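You operate a simulated robot arm through the tools that you are given. There is no shell and no other tool.

The job below is to be done with a simulated two-armed robot. You get a single attempt, and the scene is never put back.

JOB
Pack up the moisture test: cup C out, black plug in the meter's socket, DRY tag in the drawer.
Fine: the cup stands on the drying bench; drawer shut. Set down upright: what you pick out, tag.

Only the result counts: the job must be done as asked and must still hold three seconds after the hand-in. Knocking over, shifting, dropping, spilling or breaking anything else fails it.

ROBOT AND FRAMES
Two 7-joint arms with fingered hands on one trunk that stands fixed in place. Base frame: the origin is at the foot of the trunk, x ahead of it, y to its left, z up; the work surface is at about z = 840. Lengths are in mm, angles in rad, forces in N, time in s.
The left shoulder is at [50, 214, 869], the right one opposite. With the tool pointing down near the work surface each hand reaches from about 380 to 880 mm from the base axis, measured 20 degrees to its own side. Payload 3 kg a hand.
The TCP of each hand is the grasp point between the finger pads, 26 mm short of the fingertips. In the tool frame z runs along the fingers and y along their closing line. The gripper opens to 132 mm; its body begins 73 mm behind the TCP. The gripper is a hand of 3 fingers: y runs from the thumb to the fingers, the wrist lies at [0, 0, -229] in the tool frame, and closing takes about 1.5 s.
Orientation is that of the tool frame in the base frame, as a unit quaternion [w, x, y, z]. With the fingers straight down and closing along the base's y, the tool's x points along the base's -x, its y along +y and its z along -z.

CONTROLS
- The arms move only by the tool drive_tool. It takes "left_steps", "right_steps" or both (then of equal length, played together; a hand with none holds still); each is a list of rows, each a list of 7 numbers: the turn, a rotation vector about the tool's x, y, z in rad, then the shift along the tool's x, y, z in mm, then the finger opening in mm, from 0 to 132. In form: [[wx, wy, wz, tx, ty, tz, grip], ...]. A call has 1 to 20 rows; each row shifts and turns the commanded pose from where the row before left it, along the tool's axes as they then stand. Rows are played at 5 a second. More than 50 mm and 0.15 rad between two rows, or a gripper value outside its range, and nothing of the call is played. A pose out of reach is approached as far as the arm can. The call stops where the force on the tool passes 40 N (or 10 N more than at its start, if that is more) or the arm is blocked; 0.2 s more then pass. Each finger travels about 72 mm/s and halts on what it meets, pressing with about 24 N; the grip force reading is that of the motor and also rises with nothing between the fingers. The clock runs only during rows and for 0.2 s after the last one: add rows that do not move to give the fingers time. The reply holds the time, the measured pose of the TCP, the force on the tool along the base axes, the opening and the grip force, in the units named above and with some noise, with the torque about the TCP (base axes, N m) and any sound that the robot's microphone picked up.
- Cameras (640 x 400 px; columns grow to the right, rows downward): "scene" is now at [26.1, -40.6, 1502]; the picture's right is [-0.46, -0.89, 0.00], its down [-0.57, 0.29, -0.77] and it looks along [0.69, -0.35, -0.64] (base axes); focal length 311 px, centre (320, 200). "left" rides on the left gripper at [-61, 3, -92] in its tool frame; the picture's right is [-0.05, -1.00, 0.00], its down [0.83, -0.04, -0.56] and it looks along [0.55, -0.03, 0.83] (tool axes); focal length 230 px, centre (320, 200). "right" rides on the right gripper at [62, 3, -92] in its tool frame; the picture's right is [-0.05, 1.00, 0.00], its down [-0.83, -0.04, -0.56] and it looks along [-0.55, -0.03, 0.83] (tool axes); focal length 230 px, centre (320, 200). There is no depth. A picture from a camera that has moved, and an enlarged one, comes with that camera's place and axes in the base frame and with its lens.
- capture(camera): a new picture of that camera. No time passes.
- hand_shape(shape, hand): the hand has 3 fingers and takes this shape, open, in about a second: jaw (thumb against the fingers, like two jaws); tri (thumb and two fingers); tip (a fingertip pinch); poke (one finger out to press); point (the index stretched); flat (the hand flat); cup (the hand cupped); fist (a fist). The gripper value then closes the fingers along that shape, each until it touches; the sizes above hold for jaw. It gives what a move gives, with no picture.
- aim_head(pan, tilt): turns the head with the scene camera to pan (to the left, within 1.501 rad either way) and tilt (down, from -0.506 to 1.204), counted from straight ahead of the robot. It gives what a move gives.
- zoom(camera, box): a new picture of the part [left, top, right, bottom] of that camera's present view, enlarged. No time passes.
- close_job(): hands the job in; it is judged then, once.

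Nothing tells you positions but the pictures and the camera data. Unless the task says otherwise, let go and move clear before handing in.

The tools are called after "Call:" as name(argument=value, ...) on one line, values as JSON. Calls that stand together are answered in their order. drive_tool: Moves the arms, as the interface text tells. Its arguments: {"type":"object","properties":{"left_steps":{"type":"array"},"right_steps":{"type":"array"}},"required":[]} The other tools are called the same way: hand_shape (shape, hand) gives the hand a shape; aim_head (pan, tilt) turns the head that bears the scene camera; capture (camera) takes a picture; zoom (camera, box) takes an enlarged picture of a part of a camera's view; close_job () hands the job in.

At the start:

```text
time_s: 0.0
left_eef_pos: [434.8, -32.4, 1166.3]
left_orientation: [0.0, 0.188, 0.982, 0.0]
left_ft_force: [0.0, -0.1, -0.5]
left_moment: [0.02, 0.02, -0.01]
left_gripper_width: 132.1
left_grasp_force: 0.1
left_shape: jaw
right_eef_pos: [496.1, -563.7, 1119.6]
right_orientation: [0.0, 0.188, 0.982, 0.0]
right_ft_force: [0.6, 0.4, 0.4]
right_moment: [-0.05, 0.04, -0.01]
right_gripper_width: 132.0
right_grasp_force: 0.1
right_shape: jaw
head pan, tilt (commanded): [-0.473, 0.689]
```

scene: 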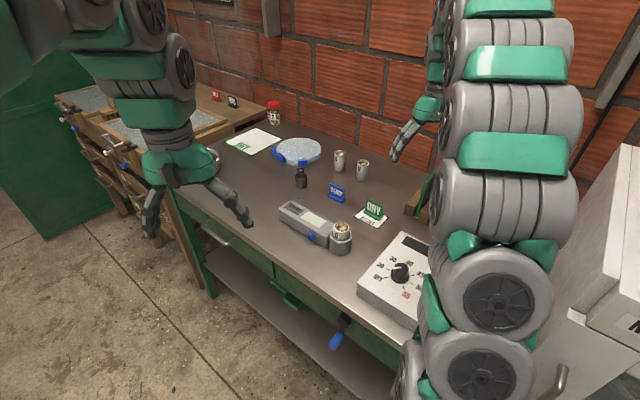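
right: 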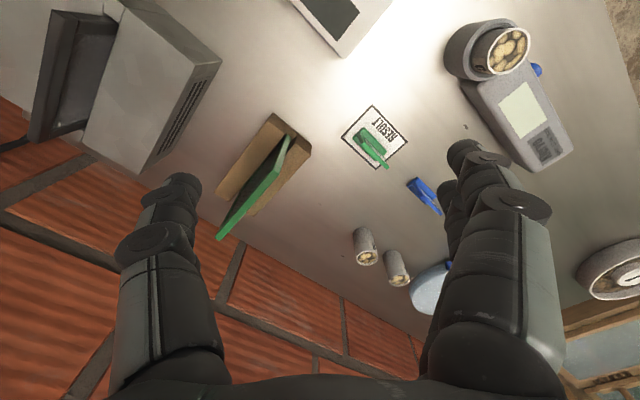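
left: 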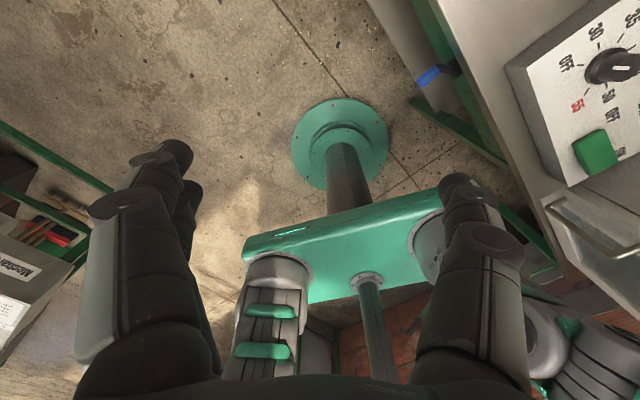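

I see a bench with a moisture meter holding a cup in its socket, a black plug, tags (green DRY, blue), two other cups, a dial box and drawers below. First I'll take closer views to identify everything.

Call:
zoom(camera="scene", box=[220, 110, 440, 270])

Call:
zoom(camera="scene", box=[60, 70, 280, 230])

Call:
zoom(camera="scene", box=[180, 220, 440, 400])

Call:
zoom(camera="right", box=[320, 0, 640, 320])

```text
2.50 times, centred on (330, 190) of scene
camera zoom: at [26.1, -40.6, 1502.0], right [-0.46, -0.89, 0.0], down [-0.57, 0.29, -0.77], along [0.69, -0.35, -0.64], focal length 777 px, centre (295, 225)
```

zoom: 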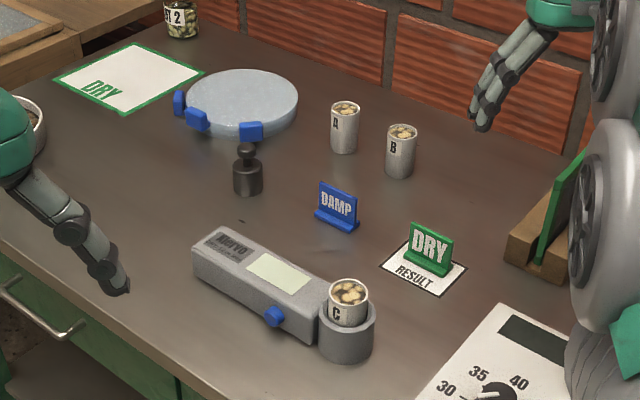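

```text
2.50 times, centred on (170, 150) of scene
camera zoom: at [26.1, -40.6, 1502.0], right [-0.46, -0.89, 0.0], down [-0.57, 0.29, -0.77], along [0.69, -0.35, -0.64], focal length 777 px, centre (695, 325)
```

zoom: 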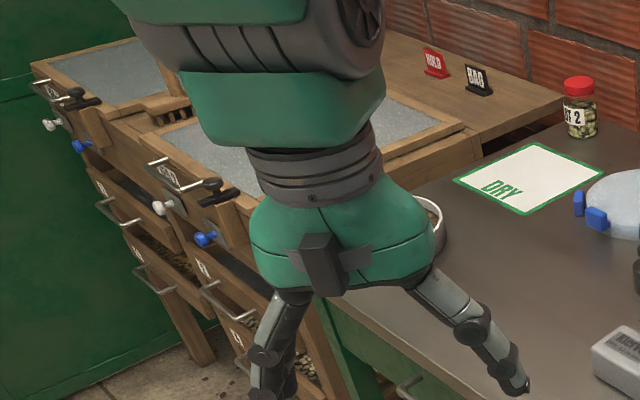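

```text
2.22 times, centred on (310, 310) of scene
camera zoom: at [26.1, -40.6, 1502.0], right [-0.46, -0.89, 0.0], down [-0.57, 0.29, -0.77], along [0.69, -0.35, -0.64], focal length 691 px, centre (342, -44)
```

zoom: 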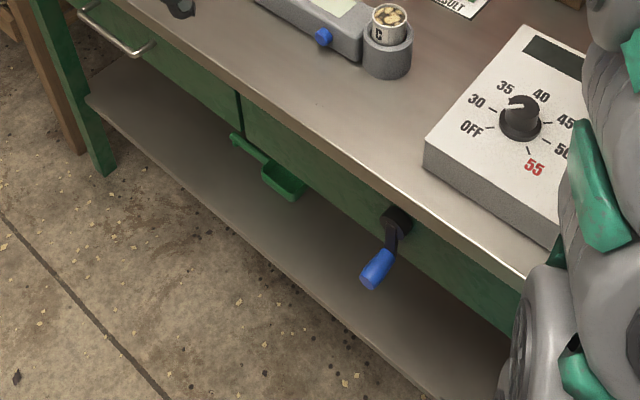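

```text
1.25 times, centred on (480, 160) of right
camera zoom: at [438.7, -538.5, 1209.9], right [0.42, 0.91, 0.0], down [0.76, -0.35, 0.56], along [0.5, -0.23, -0.83], focal length 288 px, centre (120, 250)
```

zoom: 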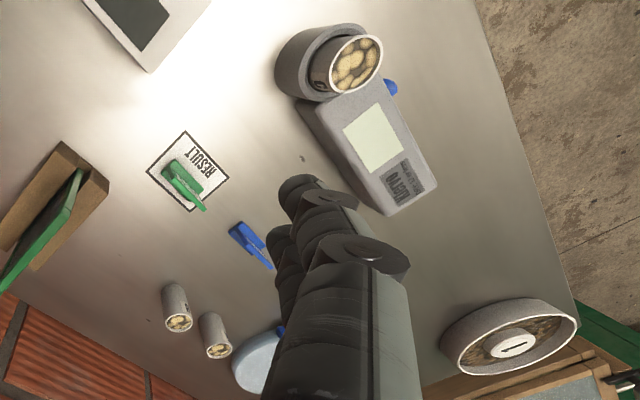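

The meter (with cup C) sits at the near edge, the black plug by the round lid/sieve, the DRY tag on a "RESULT" card. I need to find the drawer and the drying bench, so I'll look around with the head.

Call:
aim_head(pan=0.1, tilt=0.6)

Call:
capture(camera="scene")

Call:
aim_head(pan=0.9, tilt=0.6)

Call:
capture(camera="scene")

Call:
aim_head(pan=-1.1, tilt=0.6)

Call:
capture(camera="scene")

Call:
aim_head(pan=-0.5, tilt=0.1)

Call:
capture(camera="scene")

Call:
aim_head(pan=-0.5, tilt=1.2)

Call:
capture(camera="scene")

```text
time_s: 1.0
left_eef_pos: [434.6, -32.1, 1166.9]
left_orientation: [0.0, 0.188, 0.982, 0.0]
left_ft_force: [-0.4, 0.5, 0.1]
left_moment: [0.01, -0.02, -0.01]
left_gripper_width: 131.6
left_grasp_force: 0.1
left_shape: jaw
right_eef_pos: [496.0, -564.2, 1118.4]
right_orientation: [0.0, 0.189, 0.982, 0.0]
right_ft_force: [0.5, -0.2, -0.2]
right_moment: [-0.02, 0.06, 0.01]
right_gripper_width: 131.7
right_grasp_force: 0.0
right_shape: jaw
head pan, tilt (commanded): [0.099, 0.6]
```

```text
taken
camera scene: at [38.0, 7.0, 1509.7], right [0.1, -1.0, 0.0], down [-0.56, -0.06, -0.82], along [0.82, 0.08, -0.57], focal length 311 px, centre (320, 200)
```

scene: 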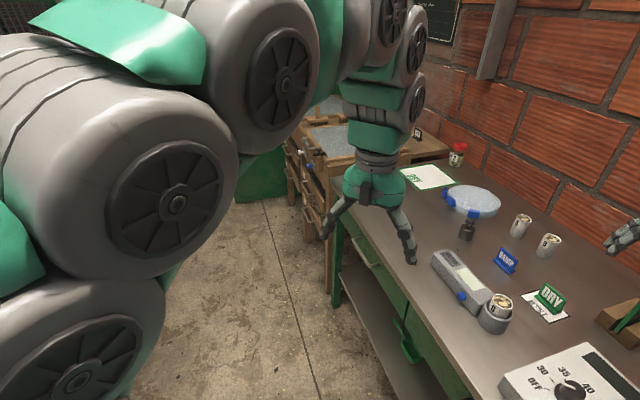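

```text
time_s: 2.1
left_eef_pos: [435.3, -32.7, 1166.9]
left_orientation: [0.0, 0.188, 0.982, 0.0]
left_ft_force: [0.4, -0.3, -0.4]
left_moment: [-0.02, -0.01, 0.03]
left_gripper_width: 131.9
left_grasp_force: 0.1
left_shape: jaw
right_eef_pos: [495.2, -563.3, 1119.0]
right_orientation: [0.001, 0.188, 0.982, 0.0]
right_ft_force: [-0.2, -0.5, 1.1]
right_moment: [-0.01, 0.0, 0.02]
right_gripper_width: 132.0
right_grasp_force: 0.2
right_shape: jaw
head pan, tilt (commanded): [0.901, 0.6]
```

```text
taken
camera scene: at [5.0, 67.5, 1509.7], right [0.78, -0.62, 0.0], down [-0.35, -0.44, -0.83], along [0.51, 0.65, -0.56], focal length 311 px, centre (320, 200)
```

scene: 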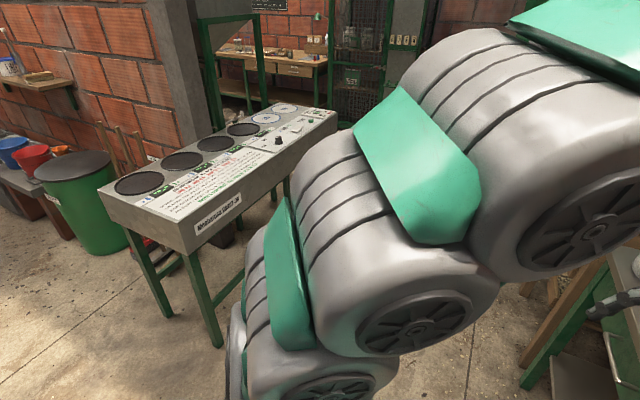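

```text
time_s: 4.0
left_eef_pos: [435.5, -31.4, 1167.2]
left_orientation: [0.0, 0.188, 0.982, 0.0]
left_ft_force: [1.3, 0.6, -0.4]
left_moment: [0.01, 0.0, 0.02]
left_gripper_width: 131.9
left_grasp_force: 0.1
left_shape: jaw
right_eef_pos: [495.1, -564.3, 1119.4]
right_orientation: [0.0, 0.188, 0.982, -0.001]
right_ft_force: [-0.9, 0.3, 0.3]
right_moment: [0.01, -0.02, 0.0]
right_gripper_width: 132.1
right_grasp_force: 0.1
right_shape: jaw
head pan, tilt (commanded): [-1.1, 0.6]
```

```text
taken
camera scene: at [-9.7, -80.4, 1509.7], right [-0.89, -0.45, 0.0], down [-0.26, 0.5, -0.83], along [0.38, -0.73, -0.56], focal length 311 px, centre (320, 200)
```

scene: 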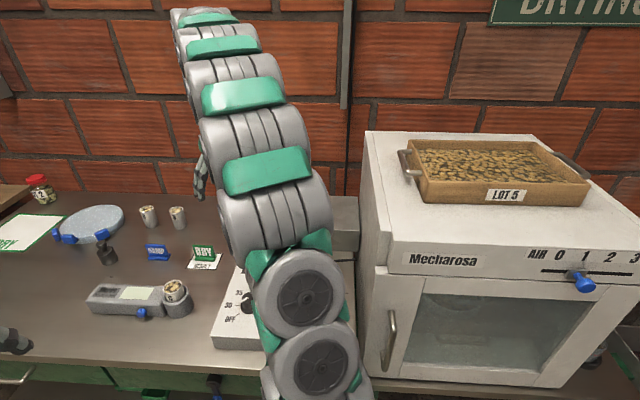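

```text
time_s: 5.0
left_eef_pos: [435.3, -30.9, 1167.6]
left_orientation: [0.0, 0.189, 0.982, 0.001]
left_ft_force: [0.4, -0.3, 0.4]
left_moment: [0.02, 0.02, -0.02]
left_gripper_width: 132.0
left_grasp_force: 0.1
left_shape: jaw
right_eef_pos: [495.6, -563.6, 1119.8]
right_orientation: [0.0, 0.188, 0.982, 0.0]
right_ft_force: [-0.6, 1.0, -0.2]
right_moment: [0.01, 0.0, 0.0]
right_gripper_width: 131.7
right_grasp_force: 0.0
right_shape: jaw
head pan, tilt (commanded): [-0.499, 0.099]
```

```text
taken
camera scene: at [30.9, -45.8, 1555.8], right [-0.48, -0.88, 0.0], down [-0.09, 0.05, -0.99], along [0.87, -0.48, -0.1], focal length 311 px, centre (320, 200)
```

scene: 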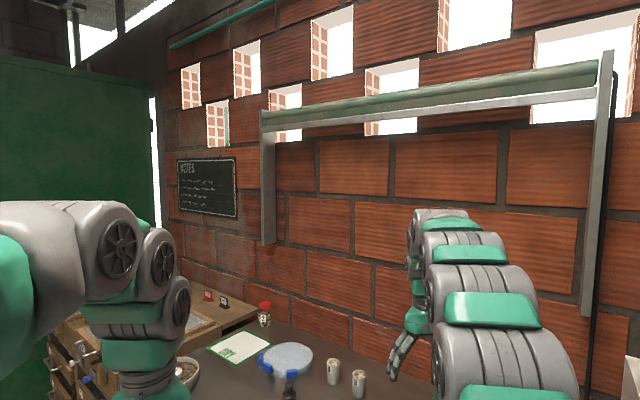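

```text
time_s: 6.4
left_eef_pos: [435.2, -32.1, 1166.2]
left_orientation: [0.0, 0.189, 0.982, 0.0]
left_ft_force: [0.0, 0.1, -0.2]
left_moment: [-0.01, 0.0, -0.01]
left_gripper_width: 131.8
left_grasp_force: 0.0
left_shape: jaw
right_eef_pos: [496.2, -564.3, 1118.8]
right_orientation: [0.0, 0.189, 0.982, 0.0]
right_ft_force: [0.6, -0.3, -0.7]
right_moment: [-0.01, -0.01, -0.03]
right_gripper_width: 131.9
right_grasp_force: 0.0
right_shape: jaw
head pan, tilt (commanded): [-0.499, 1.201]
```

```text
taken
camera scene: at [-0.8, -28.5, 1465.1], right [-0.48, -0.88, 0.0], down [-0.82, 0.45, -0.36], along [0.32, -0.17, -0.93], focal length 311 px, centre (320, 200)
```

scene: 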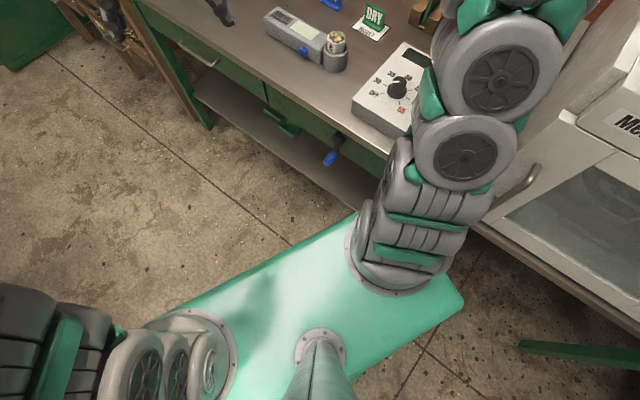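

A sign starting "DRYIN…" hangs above the metal bench on the right wall. I'll read it, the chalkboard, and look at the front drawers.

Call:
aim_head(pan=-1.3, tilt=0.1)

Call:
capture(camera="scene")

Call:
aim_head(pan=-0.2, tilt=0.1)

Call:
capture(camera="scene")

Call:
aim_head(pan=-0.4, tilt=0.1)

Call:
zoom(camera="scene", box=[100, 120, 260, 220])

Call:
aim_head(pan=-0.3, tilt=0.8)

Call:
capture(camera="scene")

```text
time_s: 7.7
left_eef_pos: [435.6, -31.3, 1166.6]
left_orientation: [0.0, 0.188, 0.982, 0.0]
left_ft_force: [0.4, 0.2, -0.1]
left_moment: [-0.02, -0.01, 0.0]
left_gripper_width: 131.8
left_grasp_force: 0.1
left_shape: jaw
right_eef_pos: [495.6, -563.8, 1118.9]
right_orientation: [0.001, 0.188, 0.982, 0.0]
right_ft_force: [-1.1, 0.1, -0.2]
right_moment: [0.02, 0.02, 0.04]
right_gripper_width: 131.9
right_grasp_force: 0.1
right_shape: jaw
head pan, tilt (commanded): [-1.3, 0.099]
```

```text
taken
camera scene: at [-25.2, -90.4, 1555.8], right [-0.96, -0.27, 0.0], down [-0.03, 0.1, -0.99], along [0.27, -0.96, -0.1], focal length 311 px, centre (320, 200)
```

scene: 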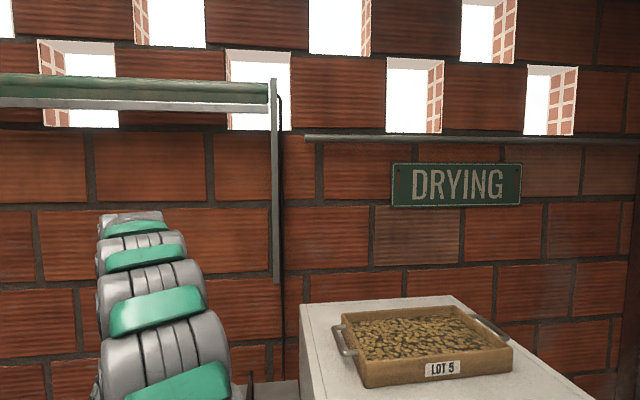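

```text
time_s: 9.0
left_eef_pos: [436.4, -31.9, 1166.7]
left_orientation: [0.0, 0.189, 0.982, 0.001]
left_ft_force: [-0.6, -0.2, 0.5]
left_moment: [0.02, -0.02, -0.01]
left_gripper_width: 131.8
left_grasp_force: 0.0
left_shape: jaw
right_eef_pos: [495.1, -563.3, 1120.1]
right_orientation: [0.0, 0.188, 0.982, 0.0]
right_ft_force: [-0.5, 0.2, -0.1]
right_moment: [0.05, 0.0, 0.01]
right_gripper_width: 131.8
right_grasp_force: 0.1
right_shape: jaw
head pan, tilt (commanded): [-0.201, 0.099]
```

```text
taken
camera scene: at [40.3, -20.1, 1555.8], right [-0.2, -0.98, 0.0], down [-0.1, 0.02, -1.0], along [0.97, -0.2, -0.1], focal length 311 px, centre (320, 200)
```

scene: 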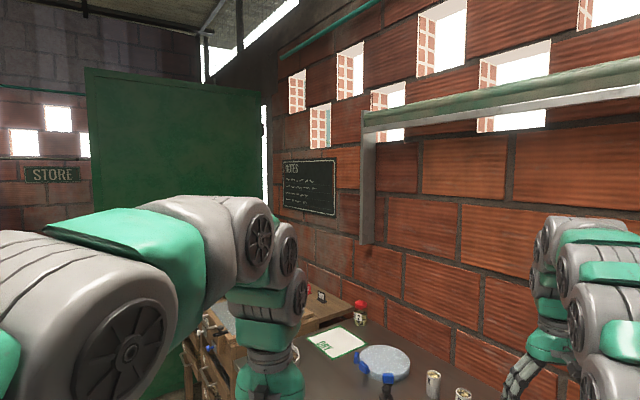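

```text
time_s: 9.8
left_eef_pos: [435.0, -31.6, 1166.0]
left_orientation: [-0.001, 0.188, 0.982, 0.0]
left_ft_force: [-0.2, 0.4, -0.5]
left_moment: [0.0, 0.03, 0.01]
left_gripper_width: 131.9
left_grasp_force: 0.0
left_shape: jaw
right_eef_pos: [495.6, -563.7, 1118.8]
right_orientation: [-0.001, 0.188, 0.982, 0.0]
right_ft_force: [0.4, 0.3, -0.4]
right_moment: [-0.02, -0.01, 0.03]
right_gripper_width: 132.1
right_grasp_force: 0.2
right_shape: jaw
head pan, tilt (commanded): [-0.4, 0.099]
```

```text
4.00 times, centred on (180, 170) of scene
camera zoom: at [34.9, -37.5, 1555.8], right [-0.39, -0.92, 0.0], down [-0.09, 0.04, -1.0], along [0.92, -0.39, -0.1], focal length 1244 px, centre (880, 320)
```

zoom: 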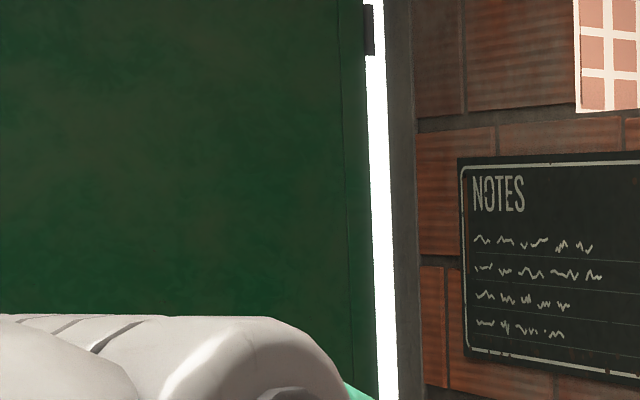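

```text
time_s: 10.8
left_eef_pos: [435.3, -32.6, 1166.5]
left_orientation: [0.0, 0.189, 0.982, 0.0]
left_ft_force: [-0.8, 0.7, -0.1]
left_moment: [0.01, -0.01, 0.0]
left_gripper_width: 131.7
left_grasp_force: 0.0
left_shape: jaw
right_eef_pos: [495.6, -564.7, 1119.0]
right_orientation: [0.0, 0.189, 0.982, 0.001]
right_ft_force: [-0.5, 0.1, 0.1]
right_moment: [0.0, 0.0, 0.0]
right_gripper_width: 131.7
right_grasp_force: 0.1
right_shape: jaw
head pan, tilt (commanded): [-0.3, 0.799]
```

```text
taken
camera scene: at [27.2, -25.6, 1492.9], right [-0.3, -0.96, 0.0], down [-0.68, 0.21, -0.7], along [0.67, -0.21, -0.72], focal length 311 px, centre (320, 200)
```

scene: 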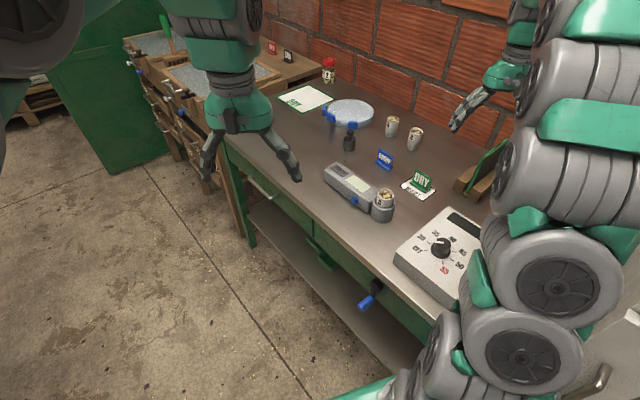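

The metal bench under the DRYING sign (with the dryer) is the drying bench; its front has a drawer with a bar handle. I'll zoom in on the drawer, the plug, tag and meter to get positions.

Call:
zoom(camera="scene", box=[220, 130, 380, 230])

Call:
zoom(camera="scene", box=[320, 80, 480, 180])

Call:
zoom(camera="scene", box=[320, 140, 480, 240])

Call:
zoom(camera="scene", box=[220, 200, 420, 325])

Call:
zoom(camera="scene", box=[120, 20, 320, 145])

```text
4.00 times, centred on (300, 180) of scene
camera zoom: at [27.2, -25.6, 1492.9], right [-0.3, -0.96, 0.0], down [-0.68, 0.21, -0.7], along [0.67, -0.21, -0.72], focal length 1244 px, centre (400, 280)
```

zoom: 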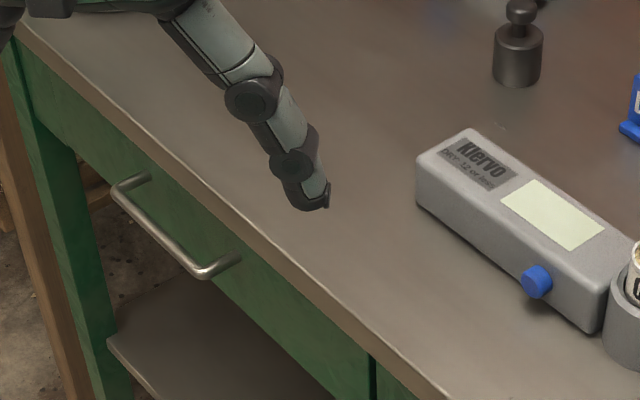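

```text
4.00 times, centred on (400, 130) of scene
camera zoom: at [27.2, -25.6, 1492.9], right [-0.3, -0.96, 0.0], down [-0.68, 0.21, -0.7], along [0.67, -0.21, -0.72], focal length 1244 px, centre (0, 480)
```

zoom: 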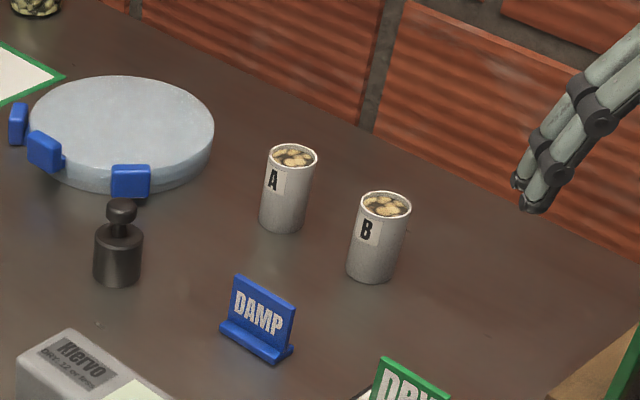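

```text
4.00 times, centred on (400, 190) of scene
camera zoom: at [27.2, -25.6, 1492.9], right [-0.3, -0.96, 0.0], down [-0.68, 0.21, -0.7], along [0.67, -0.21, -0.72], focal length 1244 px, centre (0, 240)
```

zoom: 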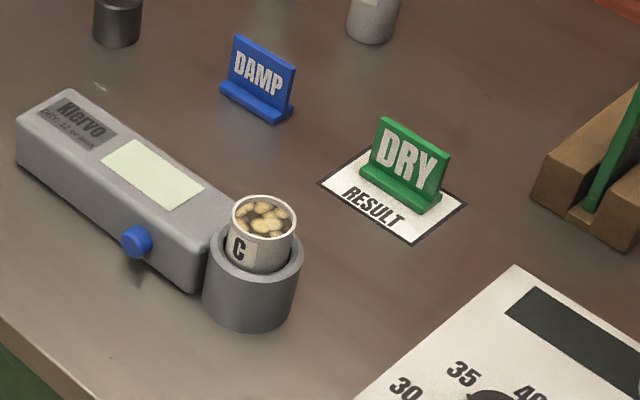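

```text
3.20 times, centred on (320, 262) of scene
camera zoom: at [27.2, -25.6, 1492.9], right [-0.3, -0.96, 0.0], down [-0.68, 0.21, -0.7], along [0.67, -0.21, -0.72], focal length 995 px, centre (320, 0)
```

zoom: 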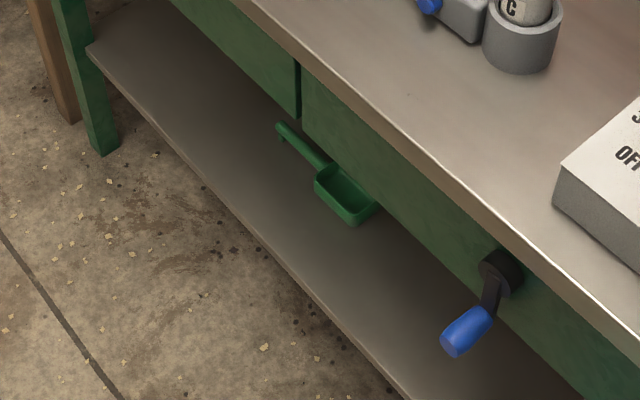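

```text
3.20 times, centred on (220, 82) of scene
camera zoom: at [27.2, -25.6, 1492.9], right [-0.3, -0.96, 0.0], down [-0.68, 0.21, -0.7], along [0.67, -0.21, -0.72], focal length 995 px, centre (640, 576)
```

zoom: 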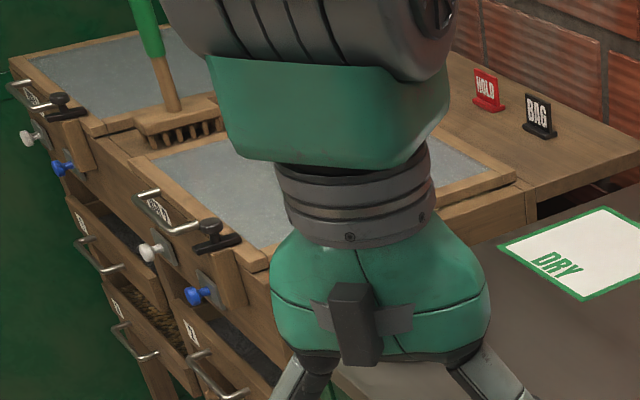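

Positions estimated so far (base mm): cup C in the socket near [526,-359], rim z≈920; plug ≈[848,-386]; DRY tag ≈[587,-513]; drawer handle ≈[756,-64,~805], with the bench front facing about (-0.42,0.91). I'll bring the left hand round for a close view of the drawer handle.

Call:
drive_tool(left_steps=[[0, 0, -0.135, 0, 0, 0, 132], [0, 0, -0.135, 0, 0, 0, 132], [0, 0, -0.135, 0, 0, 0, 132], [0, 0, -0.135, 0, 0, 0, 132], [0, 0, -0.135, 0, 0, 0, 132], [0, 0, -0.135, 0, 0, 0, 132], [0, 0, 0, -42.3, 1.3, 16.6, 132], [0, 0, 0, -42.3, 1.3, 16.6, 132], [0, 0, 0, -42.3, 1.3, 16.6, 132], [0, 0, 0, -42.3, 1.3, 16.6, 132], [0, 0, 0, -42.3, 1.3, 16.6, 132], [0, 0, 0, -42.3, 1.3, 16.6, 132], [0, 0, 0, -42.3, 1.3, 16.6, 132], [0, 0, 0, 0, 0, 0, 132]])

Call:
capture(camera="left")

Call:
capture(camera="scene")

```text
time_s: 13.8
left_eef_pos: [701.8, 100.3, 1051.4]
left_orientation: [0.0, -0.214, 0.977, 0.0]
left_ft_force: [0.0, 0.4, 0.5]
left_moment: [0.0, -0.04, -0.01]
left_gripper_width: 131.8
left_grasp_force: 0.0
left_shape: jaw
right_eef_pos: [496.1, -564.7, 1119.2]
right_orientation: [0.0, 0.188, 0.982, 0.0]
right_ft_force: [0.0, -0.2, -0.6]
right_moment: [-0.04, 0.02, 0.02]
right_gripper_width: 131.8
right_grasp_force: 0.1
right_shape: jaw
head pan, tilt (commanded): [-0.3, 0.799]
```

```text
taken
camera left: at [756.1, 128.5, 1144.5], right [0.46, -0.89, 0.0], down [-0.74, -0.39, 0.56], along [-0.49, -0.26, -0.83], focal length 230 px, centre (320, 200)
```

left: 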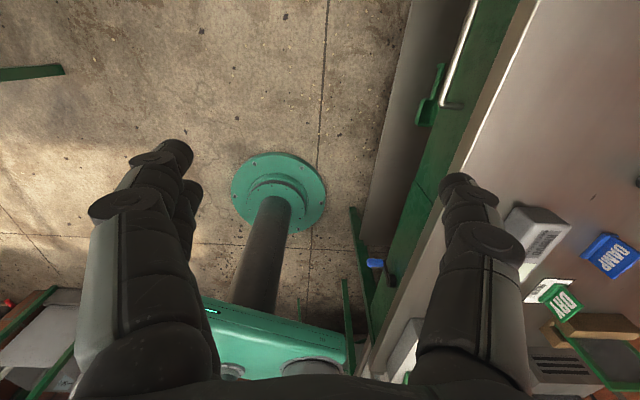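

```text
taken
camera scene: at [27.2, -25.5, 1492.8], right [-0.3, -0.96, 0.0], down [-0.68, 0.21, -0.7], along [0.67, -0.21, -0.72], focal length 311 px, centre (320, 200)
```

scene: 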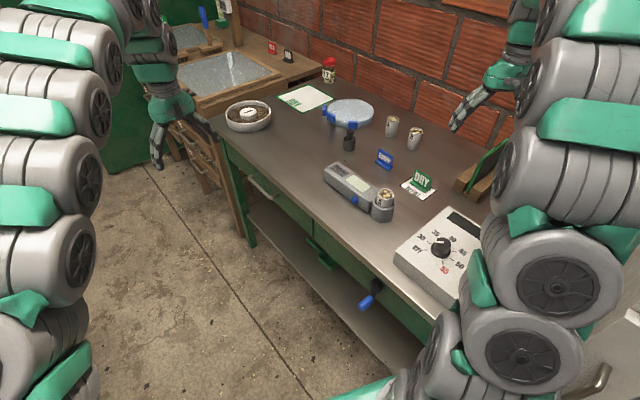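

The handle bar lies at about [841,-57,748], flush below the bench's front edge. I'll tilt the left hand so the fingers point at the drawer front, staying well clear, and look again.

Call:
drive_tool(left_steps=[[0.15, 0, 0, 0, 0, 0, 132], [0.15, 0, 0, 0, 0, 0, 132], [0.15, 0, 0, 0, 0, 0, 132], [0.15, 0, 0, 0, 0, 0, 132], [0.15, 0, 0, 0, 0, 0, 132], [0.15, 0, 0, 0, 0, 0, 132], [0.15, 0, 0, 0, 0, 0, 132], [0.15, 0, 0, 0, 0, 0, 132], [0.15, 0, 0, 0, 0, 0, 132], [0.15, 0, 0, 0, 0, 0, 132], [0, 0, 0, 0, 0, 0, 132], [0, 0, 0, 0, 0, 0, 132]])

Call:
capture(camera="left")

Call:
capture(camera="scene")

```text
time_s: 16.4
left_eef_pos: [699.7, 100.9, 1051.2]
left_orientation: [0.146, -0.157, 0.715, -0.665]
left_ft_force: [-0.2, 0.0, 0.2]
left_moment: [0.0, 0.0, -0.02]
left_gripper_width: 132.0
left_grasp_force: 0.0
left_shape: jaw
right_eef_pos: [495.6, -565.1, 1119.6]
right_orientation: [0.0, 0.189, 0.982, 0.0]
right_ft_force: [0.0, 0.7, 0.3]
right_moment: [0.01, 0.05, 0.01]
right_gripper_width: 132.0
right_grasp_force: 0.0
right_shape: jaw
head pan, tilt (commanded): [-0.3, 0.799]
```

```text
taken
camera left: at [717.3, 209.3, 1054.2], right [0.08, -0.04, 1.0], down [-0.98, 0.15, 0.08], along [-0.16, -0.99, -0.03], focal length 230 px, centre (320, 200)
```

left: 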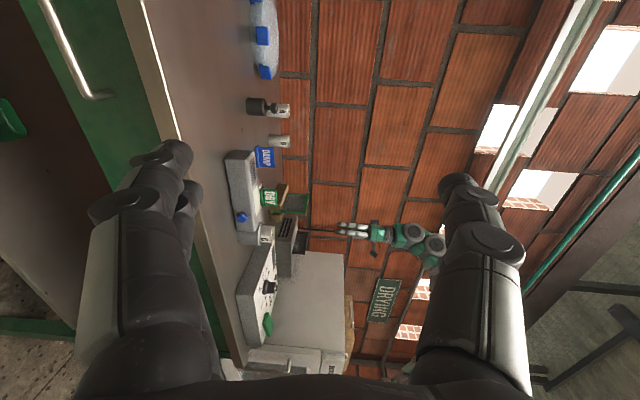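

```text
taken
camera scene: at [27.2, -25.6, 1492.8], right [-0.3, -0.96, 0.0], down [-0.68, 0.21, -0.7], along [0.67, -0.21, -0.72], focal length 311 px, centre (320, 200)
```

scene: 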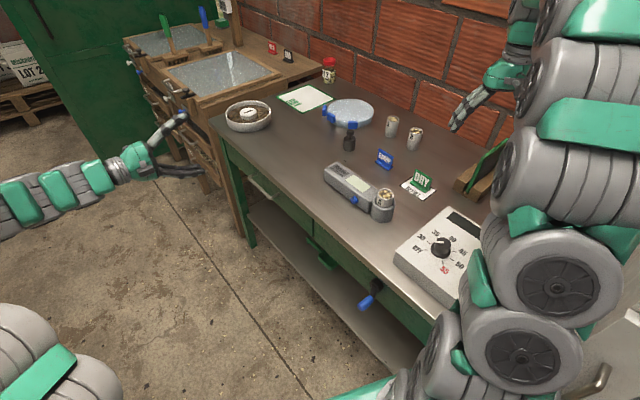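

The hand now faces the drawer front. I'll lower it to handle height with a standoff of about 130 mm and view the handle again.

Call:
drive_tool(left_steps=[[0, 0, 0, -7.7, 37.1, 11.7, 132], [0, 0, 0, -7.7, 37.1, 11.7, 132], [0, 0, 0, -7.7, 37.1, 11.7, 132], [0, 0, 0, -7.7, 37.1, 11.7, 132], [0, 0, 0, -7.7, 37.1, 11.7, 100], [0, 0, 0, -7.7, 37.1, 11.7, 80], [0, 0, 0, -7.7, 37.1, 11.7, 64], [0, 0, 0, -7.7, 37.1, 11.7, 64], [0, 0, 0, 0, 0, 0, 64], [0, 0, 0, 0, 0, 0, 64]])

Call:
capture(camera="left")

Call:
zoom(camera="scene", box=[180, 130, 340, 230])

```text
time_s: 18.6
left_eef_pos: [786.0, 61.1, 748.5]
left_orientation: [0.145, -0.157, 0.715, -0.665]
left_ft_force: [0.0, 0.3, -0.5]
left_moment: [-0.05, 0.01, 0.02]
left_gripper_width: 64.6
left_grasp_force: 0.0
left_shape: jaw
right_eef_pos: [496.4, -564.3, 1119.2]
right_orientation: [0.0, 0.188, 0.982, 0.0]
right_ft_force: [0.6, 0.7, -0.3]
right_moment: [0.0, 0.01, -0.03]
right_gripper_width: 131.9
right_grasp_force: 0.0
right_shape: jaw
head pan, tilt (commanded): [-0.3, 0.799]
```

```text
taken
camera left: at [802.9, 169.8, 751.7], right [0.08, -0.04, 1.0], down [-0.98, 0.15, 0.08], along [-0.16, -0.99, -0.03], focal length 230 px, centre (320, 200)
```

left: 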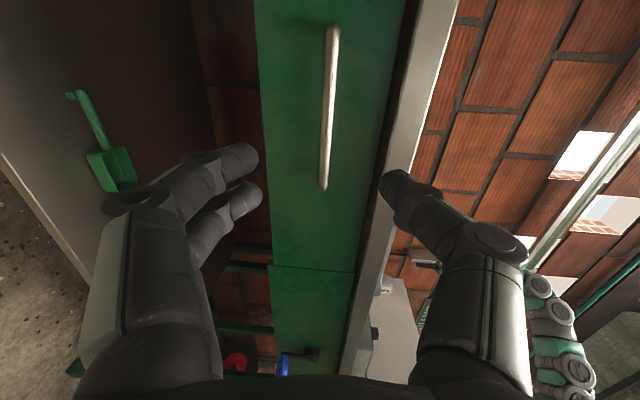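

```text
4.00 times, centred on (260, 180) of scene
camera zoom: at [27.2, -25.5, 1492.8], right [-0.3, -0.96, 0.0], down [-0.68, 0.21, -0.7], along [0.67, -0.21, -0.72], focal length 1244 px, centre (560, 280)
```

zoom: 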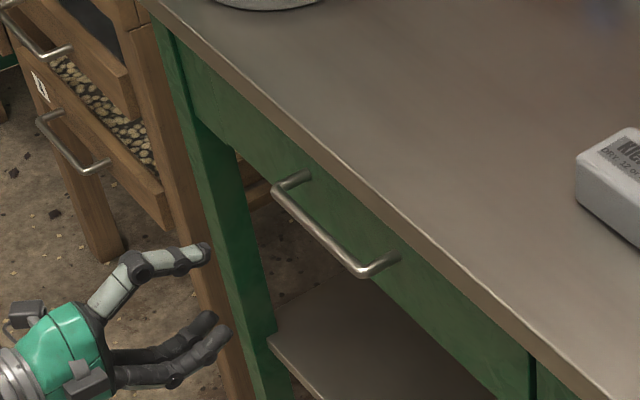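

The bar sits at n≈-402, z≈747 with the hand aligned at its middle. I'll advance straight in, stopping with the fingertips short of the panel, and close on the bar.

Call:
drive_tool(left_steps=[[0, 0, 0, 0, -2.4, 40, 64], [0, 0, 0, 0, -2.4, 40, 64], [0, 0, 0, 0, -2.4, 30, 64], [0, 0, 0, 0, 0, 14, 64], [0, 0, 0, 0, 0, 0, 64]])

Call:
capture(camera="left")

Call:
zoom(camera="scene", box=[180, 130, 340, 230])

```text
time_s: 19.8
left_eef_pos: [836.2, -51.6, 746.4]
left_orientation: [0.146, -0.156, 0.715, -0.665]
left_ft_force: [-0.7, -0.6, -0.4]
left_moment: [0.0, 0.03, -0.02]
left_gripper_width: 64.4
left_grasp_force: 0.0
left_shape: jaw
right_eef_pos: [495.5, -563.4, 1118.1]
right_orientation: [0.0, 0.189, 0.982, 0.0]
right_ft_force: [0.4, -0.4, -1.0]
right_moment: [0.0, 0.0, 0.02]
right_gripper_width: 131.8
right_grasp_force: 0.2
right_shape: jaw
head pan, tilt (commanded): [-0.3, 0.799]
```

```text
taken
camera left: at [853.0, 57.9, 749.9], right [0.08, -0.04, 1.0], down [-0.98, 0.15, 0.08], along [-0.16, -0.99, -0.03], focal length 230 px, centre (320, 200)
```

left: 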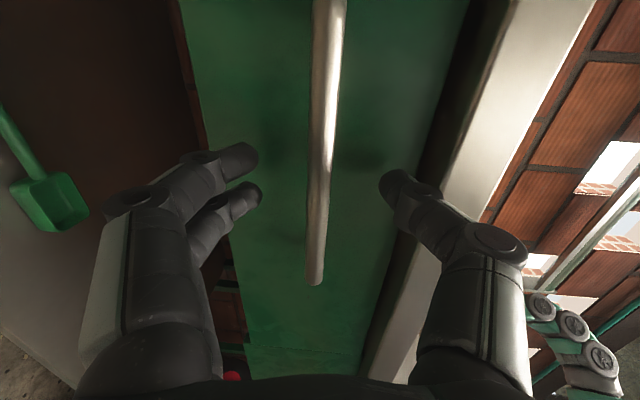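

```text
4.00 times, centred on (260, 180) of scene
camera zoom: at [27.2, -25.6, 1492.8], right [-0.3, -0.96, 0.0], down [-0.68, 0.21, -0.7], along [0.67, -0.21, -0.72], focal length 1244 px, centre (560, 280)
```

zoom: 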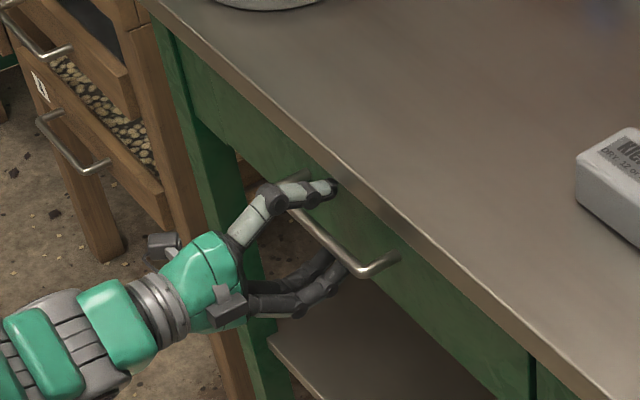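

The fingers straddle the bar with room behind it. Closing the grip now.

Call:
drive_tool(left_steps=[[0, 0, 0, 0, 0, 0, 30], [0, 0, 0, 0, 0, 0, 5], [0, 0, 0, 0, 0, 0, 0], [0, 0, 0, 0, 0, 0, 0], [0, 0, 0, 0, 0, 0, 0], [0, 0, 0, 0, 0, 0, 0], [0, 0, 0, 0, 0, 0, 0]])

Call:
capture(camera="left")

```text
time_s: 21.4
left_eef_pos: [835.6, -51.8, 745.9]
left_orientation: [0.146, -0.156, 0.715, -0.666]
left_ft_force: [0.3, -0.5, 2.0]
left_moment: [0.03, 0.01, -0.01]
left_gripper_width: 0.0
left_grasp_force: 24.3
left_shape: jaw
right_eef_pos: [496.9, -563.7, 1119.2]
right_orientation: [-0.001, 0.188, 0.982, 0.0]
right_ft_force: [-0.3, -0.1, -0.3]
right_moment: [0.04, 0.0, 0.01]
right_gripper_width: 132.1
right_grasp_force: 0.1
right_shape: jaw
head pan, tilt (commanded): [-0.3, 0.799]
```

```text
taken
camera left: at [852.9, 58.1, 749.7], right [0.08, -0.04, 1.0], down [-0.98, 0.15, 0.08], along [-0.16, -0.99, -0.03], focal length 230 px, centre (320, 200)
```

left: 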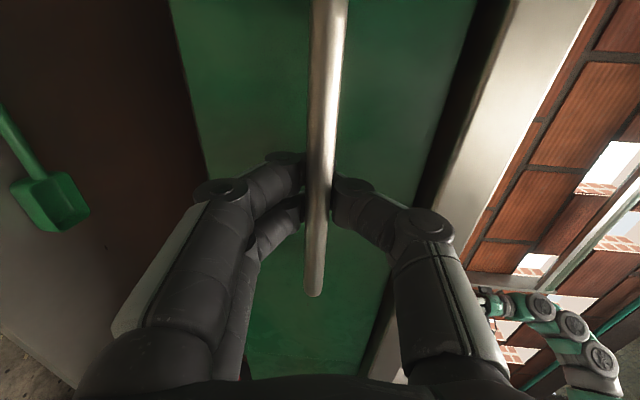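

The fingers have closed around and behind the bar, hooking it. I'll pull straight out along the drawer's axis.

Call:
drive_tool(left_steps=[[0, 0, 0, 0, 0.7, -10, 0], [0, 0, 0, 0, 0.7, -10, 0], [0, 0, 0, 0, 0.7, -10, 0], [0, 0, 0, 0, 1.1, -15, 0], [0, 0, 0, 0, 1.1, -15, 0], [0, 0, 0, 0, 1.1, -15, 0], [0, 0, 0, 0, 1.1, -15, 0], [0, 0, 0, 0, 0, 0, 0]])

Call:
capture(camera="left")

Call:
capture(camera="scene")

```text
time_s: 23.2
left_eef_pos: [801.1, 28.6, 746.7]
left_orientation: [0.146, -0.157, 0.715, -0.665]
left_ft_force: [0.6, -0.5, 0.3]
left_moment: [-0.03, 0.03, 0.0]
left_gripper_width: 0.0
left_grasp_force: 24.1
left_shape: jaw
right_eef_pos: [496.5, -563.8, 1118.7]
right_orientation: [0.0, 0.188, 0.982, 0.001]
right_ft_force: [-0.8, 0.4, -0.3]
right_moment: [-0.02, 0.01, -0.04]
right_gripper_width: 132.0
right_grasp_force: 0.0
right_shape: jaw
head pan, tilt (commanded): [-0.3, 0.799]
```

```text
taken
camera left: at [818.0, 138.5, 750.1], right [0.08, -0.04, 1.0], down [-0.98, 0.15, 0.08], along [-0.16, -0.99, -0.03], focal length 230 px, centre (320, 200)
```

left: 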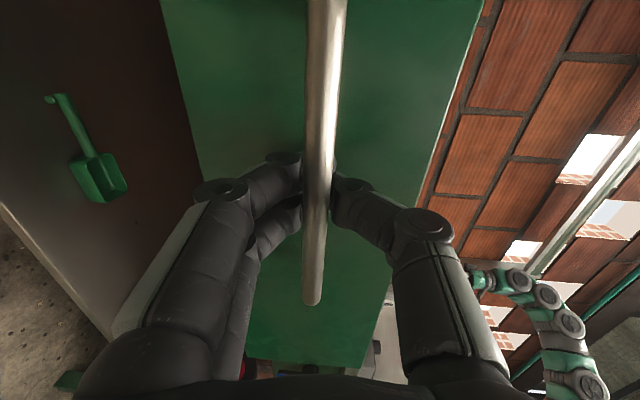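

```text
taken
camera scene: at [27.2, -25.5, 1492.8], right [-0.3, -0.96, 0.0], down [-0.68, 0.21, -0.7], along [0.67, -0.21, -0.72], focal length 311 px, centre (320, 200)
```

scene: 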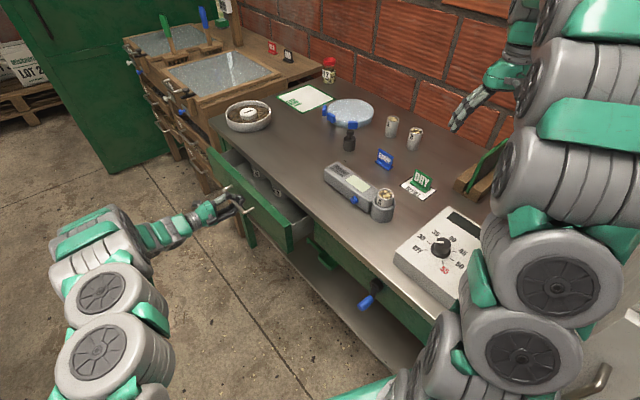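

The drawer slides out easily. Let me look inside it.

Call:
zoom(camera="scene", box=[190, 130, 330, 260])

Call:
drive_tool(left_steps=[[0, 0, 0, 0, 1.1, -15, 0], [0, 0, 0, 0, 1.1, -15, 0], [0, 0, 0, 0, 1.1, -15, 0], [0, 0, 0, 0, 1.1, -15, 0], [0, 0, 0, 0, 1.1, -15, 0], [0, 0, 0, 0, 0, 0, 0]])

Call:
zoom(camera="scene", box=[190, 130, 330, 260])

```text
3.08 times, centred on (260, 195) of scene
camera zoom: at [27.2, -25.5, 1492.8], right [-0.3, -0.96, 0.0], down [-0.68, 0.21, -0.7], along [0.67, -0.21, -0.72], focal length 957 px, centre (505, 215)
```

zoom: 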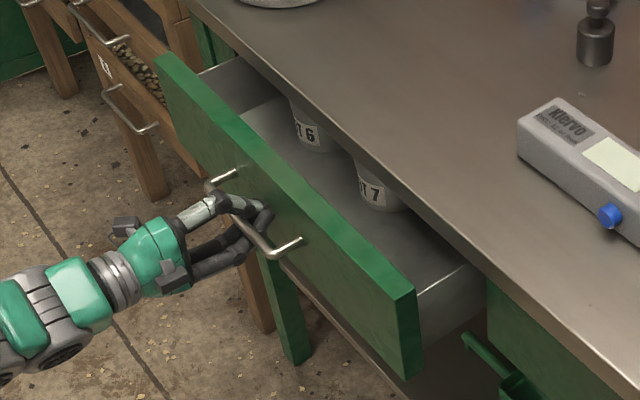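

```text
time_s: 24.6
left_eef_pos: [767.7, 99.5, 745.0]
left_orientation: [0.146, -0.156, 0.715, -0.665]
left_ft_force: [0.2, 1.2, 0.2]
left_moment: [0.0, 0.01, -0.02]
left_gripper_width: 0.1
left_grasp_force: 24.5
left_shape: jaw
right_eef_pos: [495.4, -564.0, 1119.9]
right_orientation: [0.0, 0.187, 0.982, 0.0]
right_ft_force: [-0.3, 0.0, 0.5]
right_moment: [-0.02, -0.01, -0.01]
right_gripper_width: 131.9
right_grasp_force: 0.1
right_shape: jaw
head pan, tilt (commanded): [-0.3, 0.799]
```

```text
3.08 times, centred on (260, 195) of scene
camera zoom: at [27.2, -25.5, 1492.8], right [-0.3, -0.96, 0.0], down [-0.68, 0.21, -0.7], along [0.67, -0.21, -0.72], focal length 957 px, centre (505, 215)
```

zoom: 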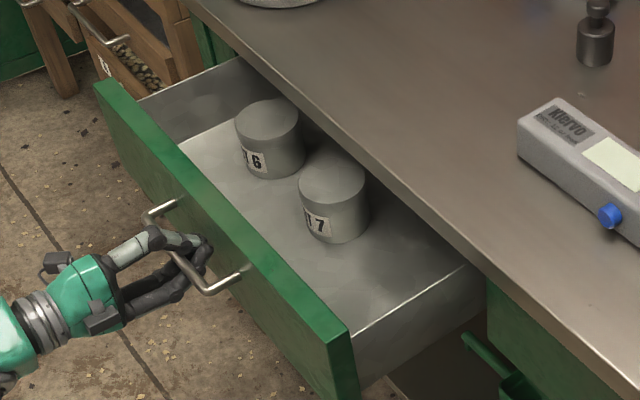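

The drawer is open about 165 mm; it holds two canisters (LOT 6, LOT 7), leaving free floor at its near-right end. I'll leave the left hand holding it, and bring the right hand over cup C to measure it.

Call:
drive_tool(right_steps=[[0, 0, -0.08, 8, 33.6, 15, 132], [0, 0, 0, 8, 33.6, 15, 132], [0, 0, 0, 8, 33.6, 15, 132], [0, 0, 0, 8, 33.6, 15, 132], [0, 0, 0, 0, 0, 15, 132], [0, 0, 0, 0, 0, 0, 132]])

Call:
capture(camera="right")

Call:
capture(camera="scene")

```text
time_s: 26.0
left_eef_pos: [768.5, 98.3, 746.4]
left_orientation: [0.146, -0.156, 0.715, -0.665]
left_ft_force: [-0.1, 0.8, -0.4]
left_moment: [-0.04, -0.03, 0.03]
left_gripper_width: 0.0
left_grasp_force: 24.0
left_shape: jaw
right_eef_pos: [507.2, -426.0, 1043.7]
right_orientation: [-0.001, 0.148, 0.989, -0.001]
right_ft_force: [0.7, 0.2, 0.5]
right_moment: [0.01, -0.03, -0.03]
right_gripper_width: 132.1
right_grasp_force: 0.1
right_shape: jaw
head pan, tilt (commanded): [-0.3, 0.799]
```

```text
taken
camera right: at [448.4, -405.8, 1136.0], right [0.34, 0.94, 0.0], down [0.78, -0.29, 0.56], along [0.52, -0.19, -0.83], focal length 230 px, centre (320, 200)
```

right: 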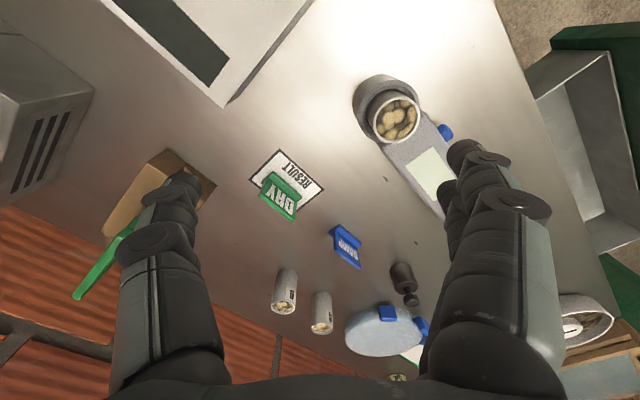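

```text
taken
camera scene: at [27.2, -25.5, 1492.8], right [-0.3, -0.96, 0.0], down [-0.68, 0.21, -0.7], along [0.67, -0.21, -0.72], focal length 311 px, centre (320, 200)
```

scene: 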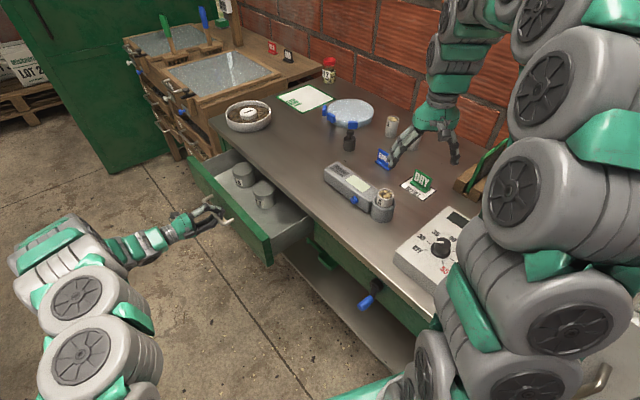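

Good overview from the right wrist. I'll zoom to measure the cup and socket, plug and tag precisely.

Call:
zoom(camera="right", box=[330, 50, 490, 150])

Call:
zoom(camera="right", box=[230, 120, 390, 220])

Call:
zoom(camera="right", box=[320, 220, 480, 320])

Call:
zoom(camera="scene", box=[310, 150, 430, 225])

```text
4.00 times, centred on (410, 100) of right
camera zoom: at [448.4, -405.8, 1136.0], right [0.34, 0.94, 0.0], down [0.78, -0.29, 0.56], along [0.52, -0.19, -0.83], focal length 920 px, centre (-40, 600)
```

zoom: 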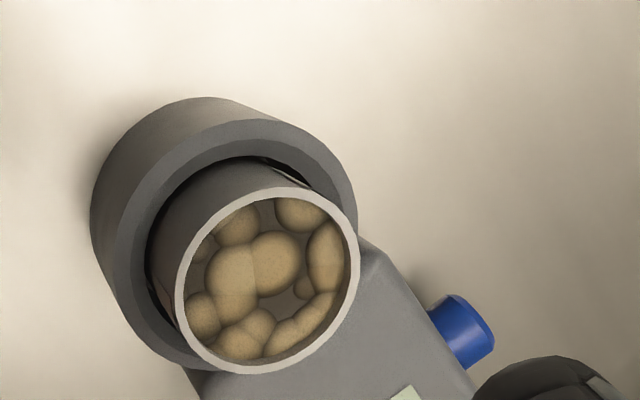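

```text
4.00 times, centred on (310, 170) of right
camera zoom: at [448.4, -405.8, 1136.0], right [0.34, 0.94, 0.0], down [0.78, -0.29, 0.56], along [0.52, -0.19, -0.83], focal length 920 px, centre (360, 320)
```

zoom: 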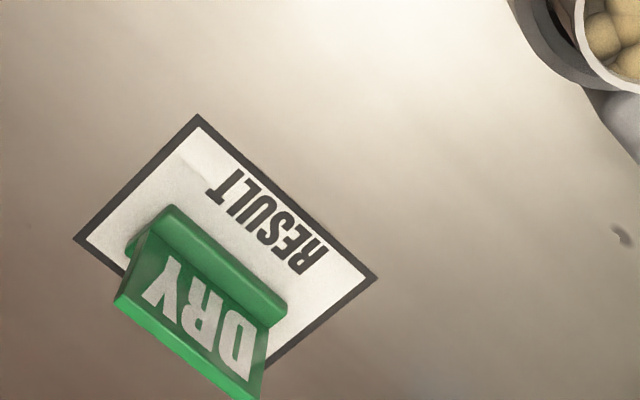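

```text
4.00 times, centred on (400, 270) of right
camera zoom: at [448.4, -405.8, 1136.0], right [0.34, 0.94, 0.0], down [0.78, -0.29, 0.56], along [0.52, -0.19, -0.83], focal length 920 px, centre (0, -80)
```

zoom: 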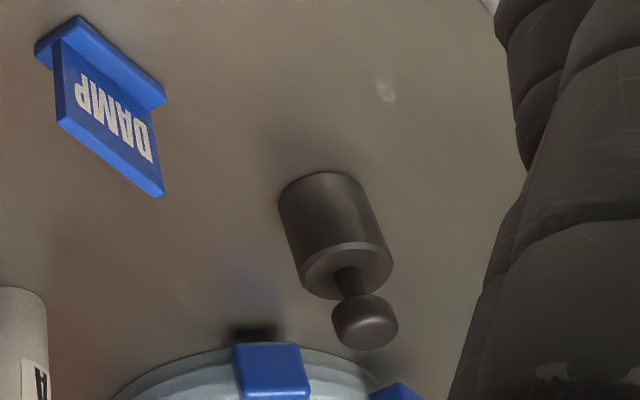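

```text
5.33 times, centred on (370, 188) of scene
camera zoom: at [27.2, -25.5, 1492.8], right [-0.3, -0.96, 0.0], down [-0.68, 0.21, -0.7], along [0.67, -0.21, -0.72], focal length 1658 px, centre (53, 267)
```

zoom: 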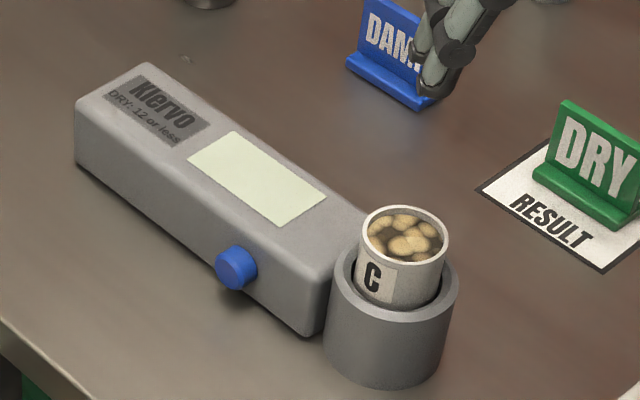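

Cup C rim centre ≈[524.5,-358.5,~919] (Ø≈42), socket rim ≈z 888, inner Ø≈46. I'll turn the right hand so its fingers close across the meter's length and bring it above the cup.

Call:
drive_tool(right_steps=[[0, 0, -0.15, 0, 0, 0, 132], [0, 0, -0.15, 0, 0, 0, 110], [0, 0, -0.15, 0, 0, 0, 90], [0, 0, -0.15, 0, 0, 0, 84], [0, 0, 0, -12.2, 19.8, 19.6, 84], [0, 0, 0, -12.2, 19.8, 19.6, 84], [0, 0, 0, -12.2, 19.8, 19.6, 84], [0, 0, 0, 0, 0, 0, 84], [0, 0, 0, 0, 0, 0, 84]])

Call:
capture(camera="right")

Call:
zoom(camera="scene", box=[310, 110, 470, 230])

```text
time_s: 28.0
left_eef_pos: [771.2, 97.4, 745.2]
left_orientation: [0.145, -0.157, 0.715, -0.666]
left_ft_force: [0.1, 0.1, -0.2]
left_moment: [-0.05, -0.02, 0.02]
left_gripper_width: 0.0
left_grasp_force: 24.6
left_shape: jaw
right_eef_pos: [525.6, -358.0, 983.7]
right_orientation: [0.0, -0.15, 0.989, 0.0]
right_ft_force: [0.4, -0.4, 1.1]
right_moment: [-0.01, 0.01, 0.04]
right_gripper_width: 84.6
right_grasp_force: 0.0
right_shape: jaw
head pan, tilt (commanded): [-0.3, 0.799]
```

```text
taken
camera right: at [464.5, -372.9, 1075.1], right [-0.25, 0.97, 0.0], down [0.81, 0.21, 0.56], along [0.54, 0.14, -0.83], focal length 230 px, centre (320, 200)
```

right: 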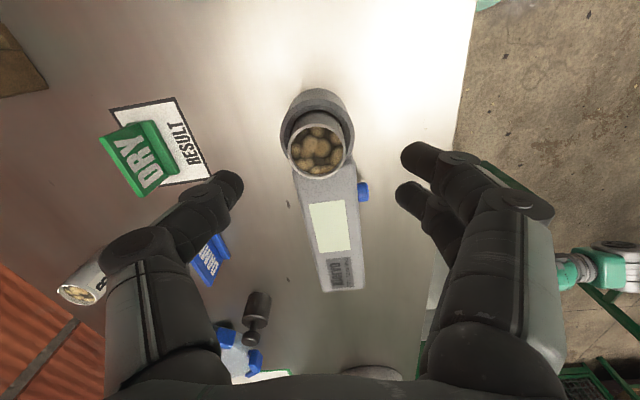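

```text
3.33 times, centred on (390, 170) of scene
camera zoom: at [27.2, -25.5, 1492.8], right [-0.3, -0.96, 0.0], down [-0.68, 0.21, -0.7], along [0.67, -0.21, -0.72], focal length 1036 px, centre (87, 300)
```

zoom: 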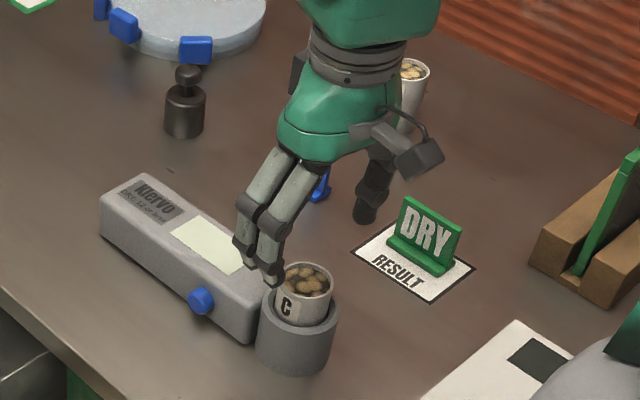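

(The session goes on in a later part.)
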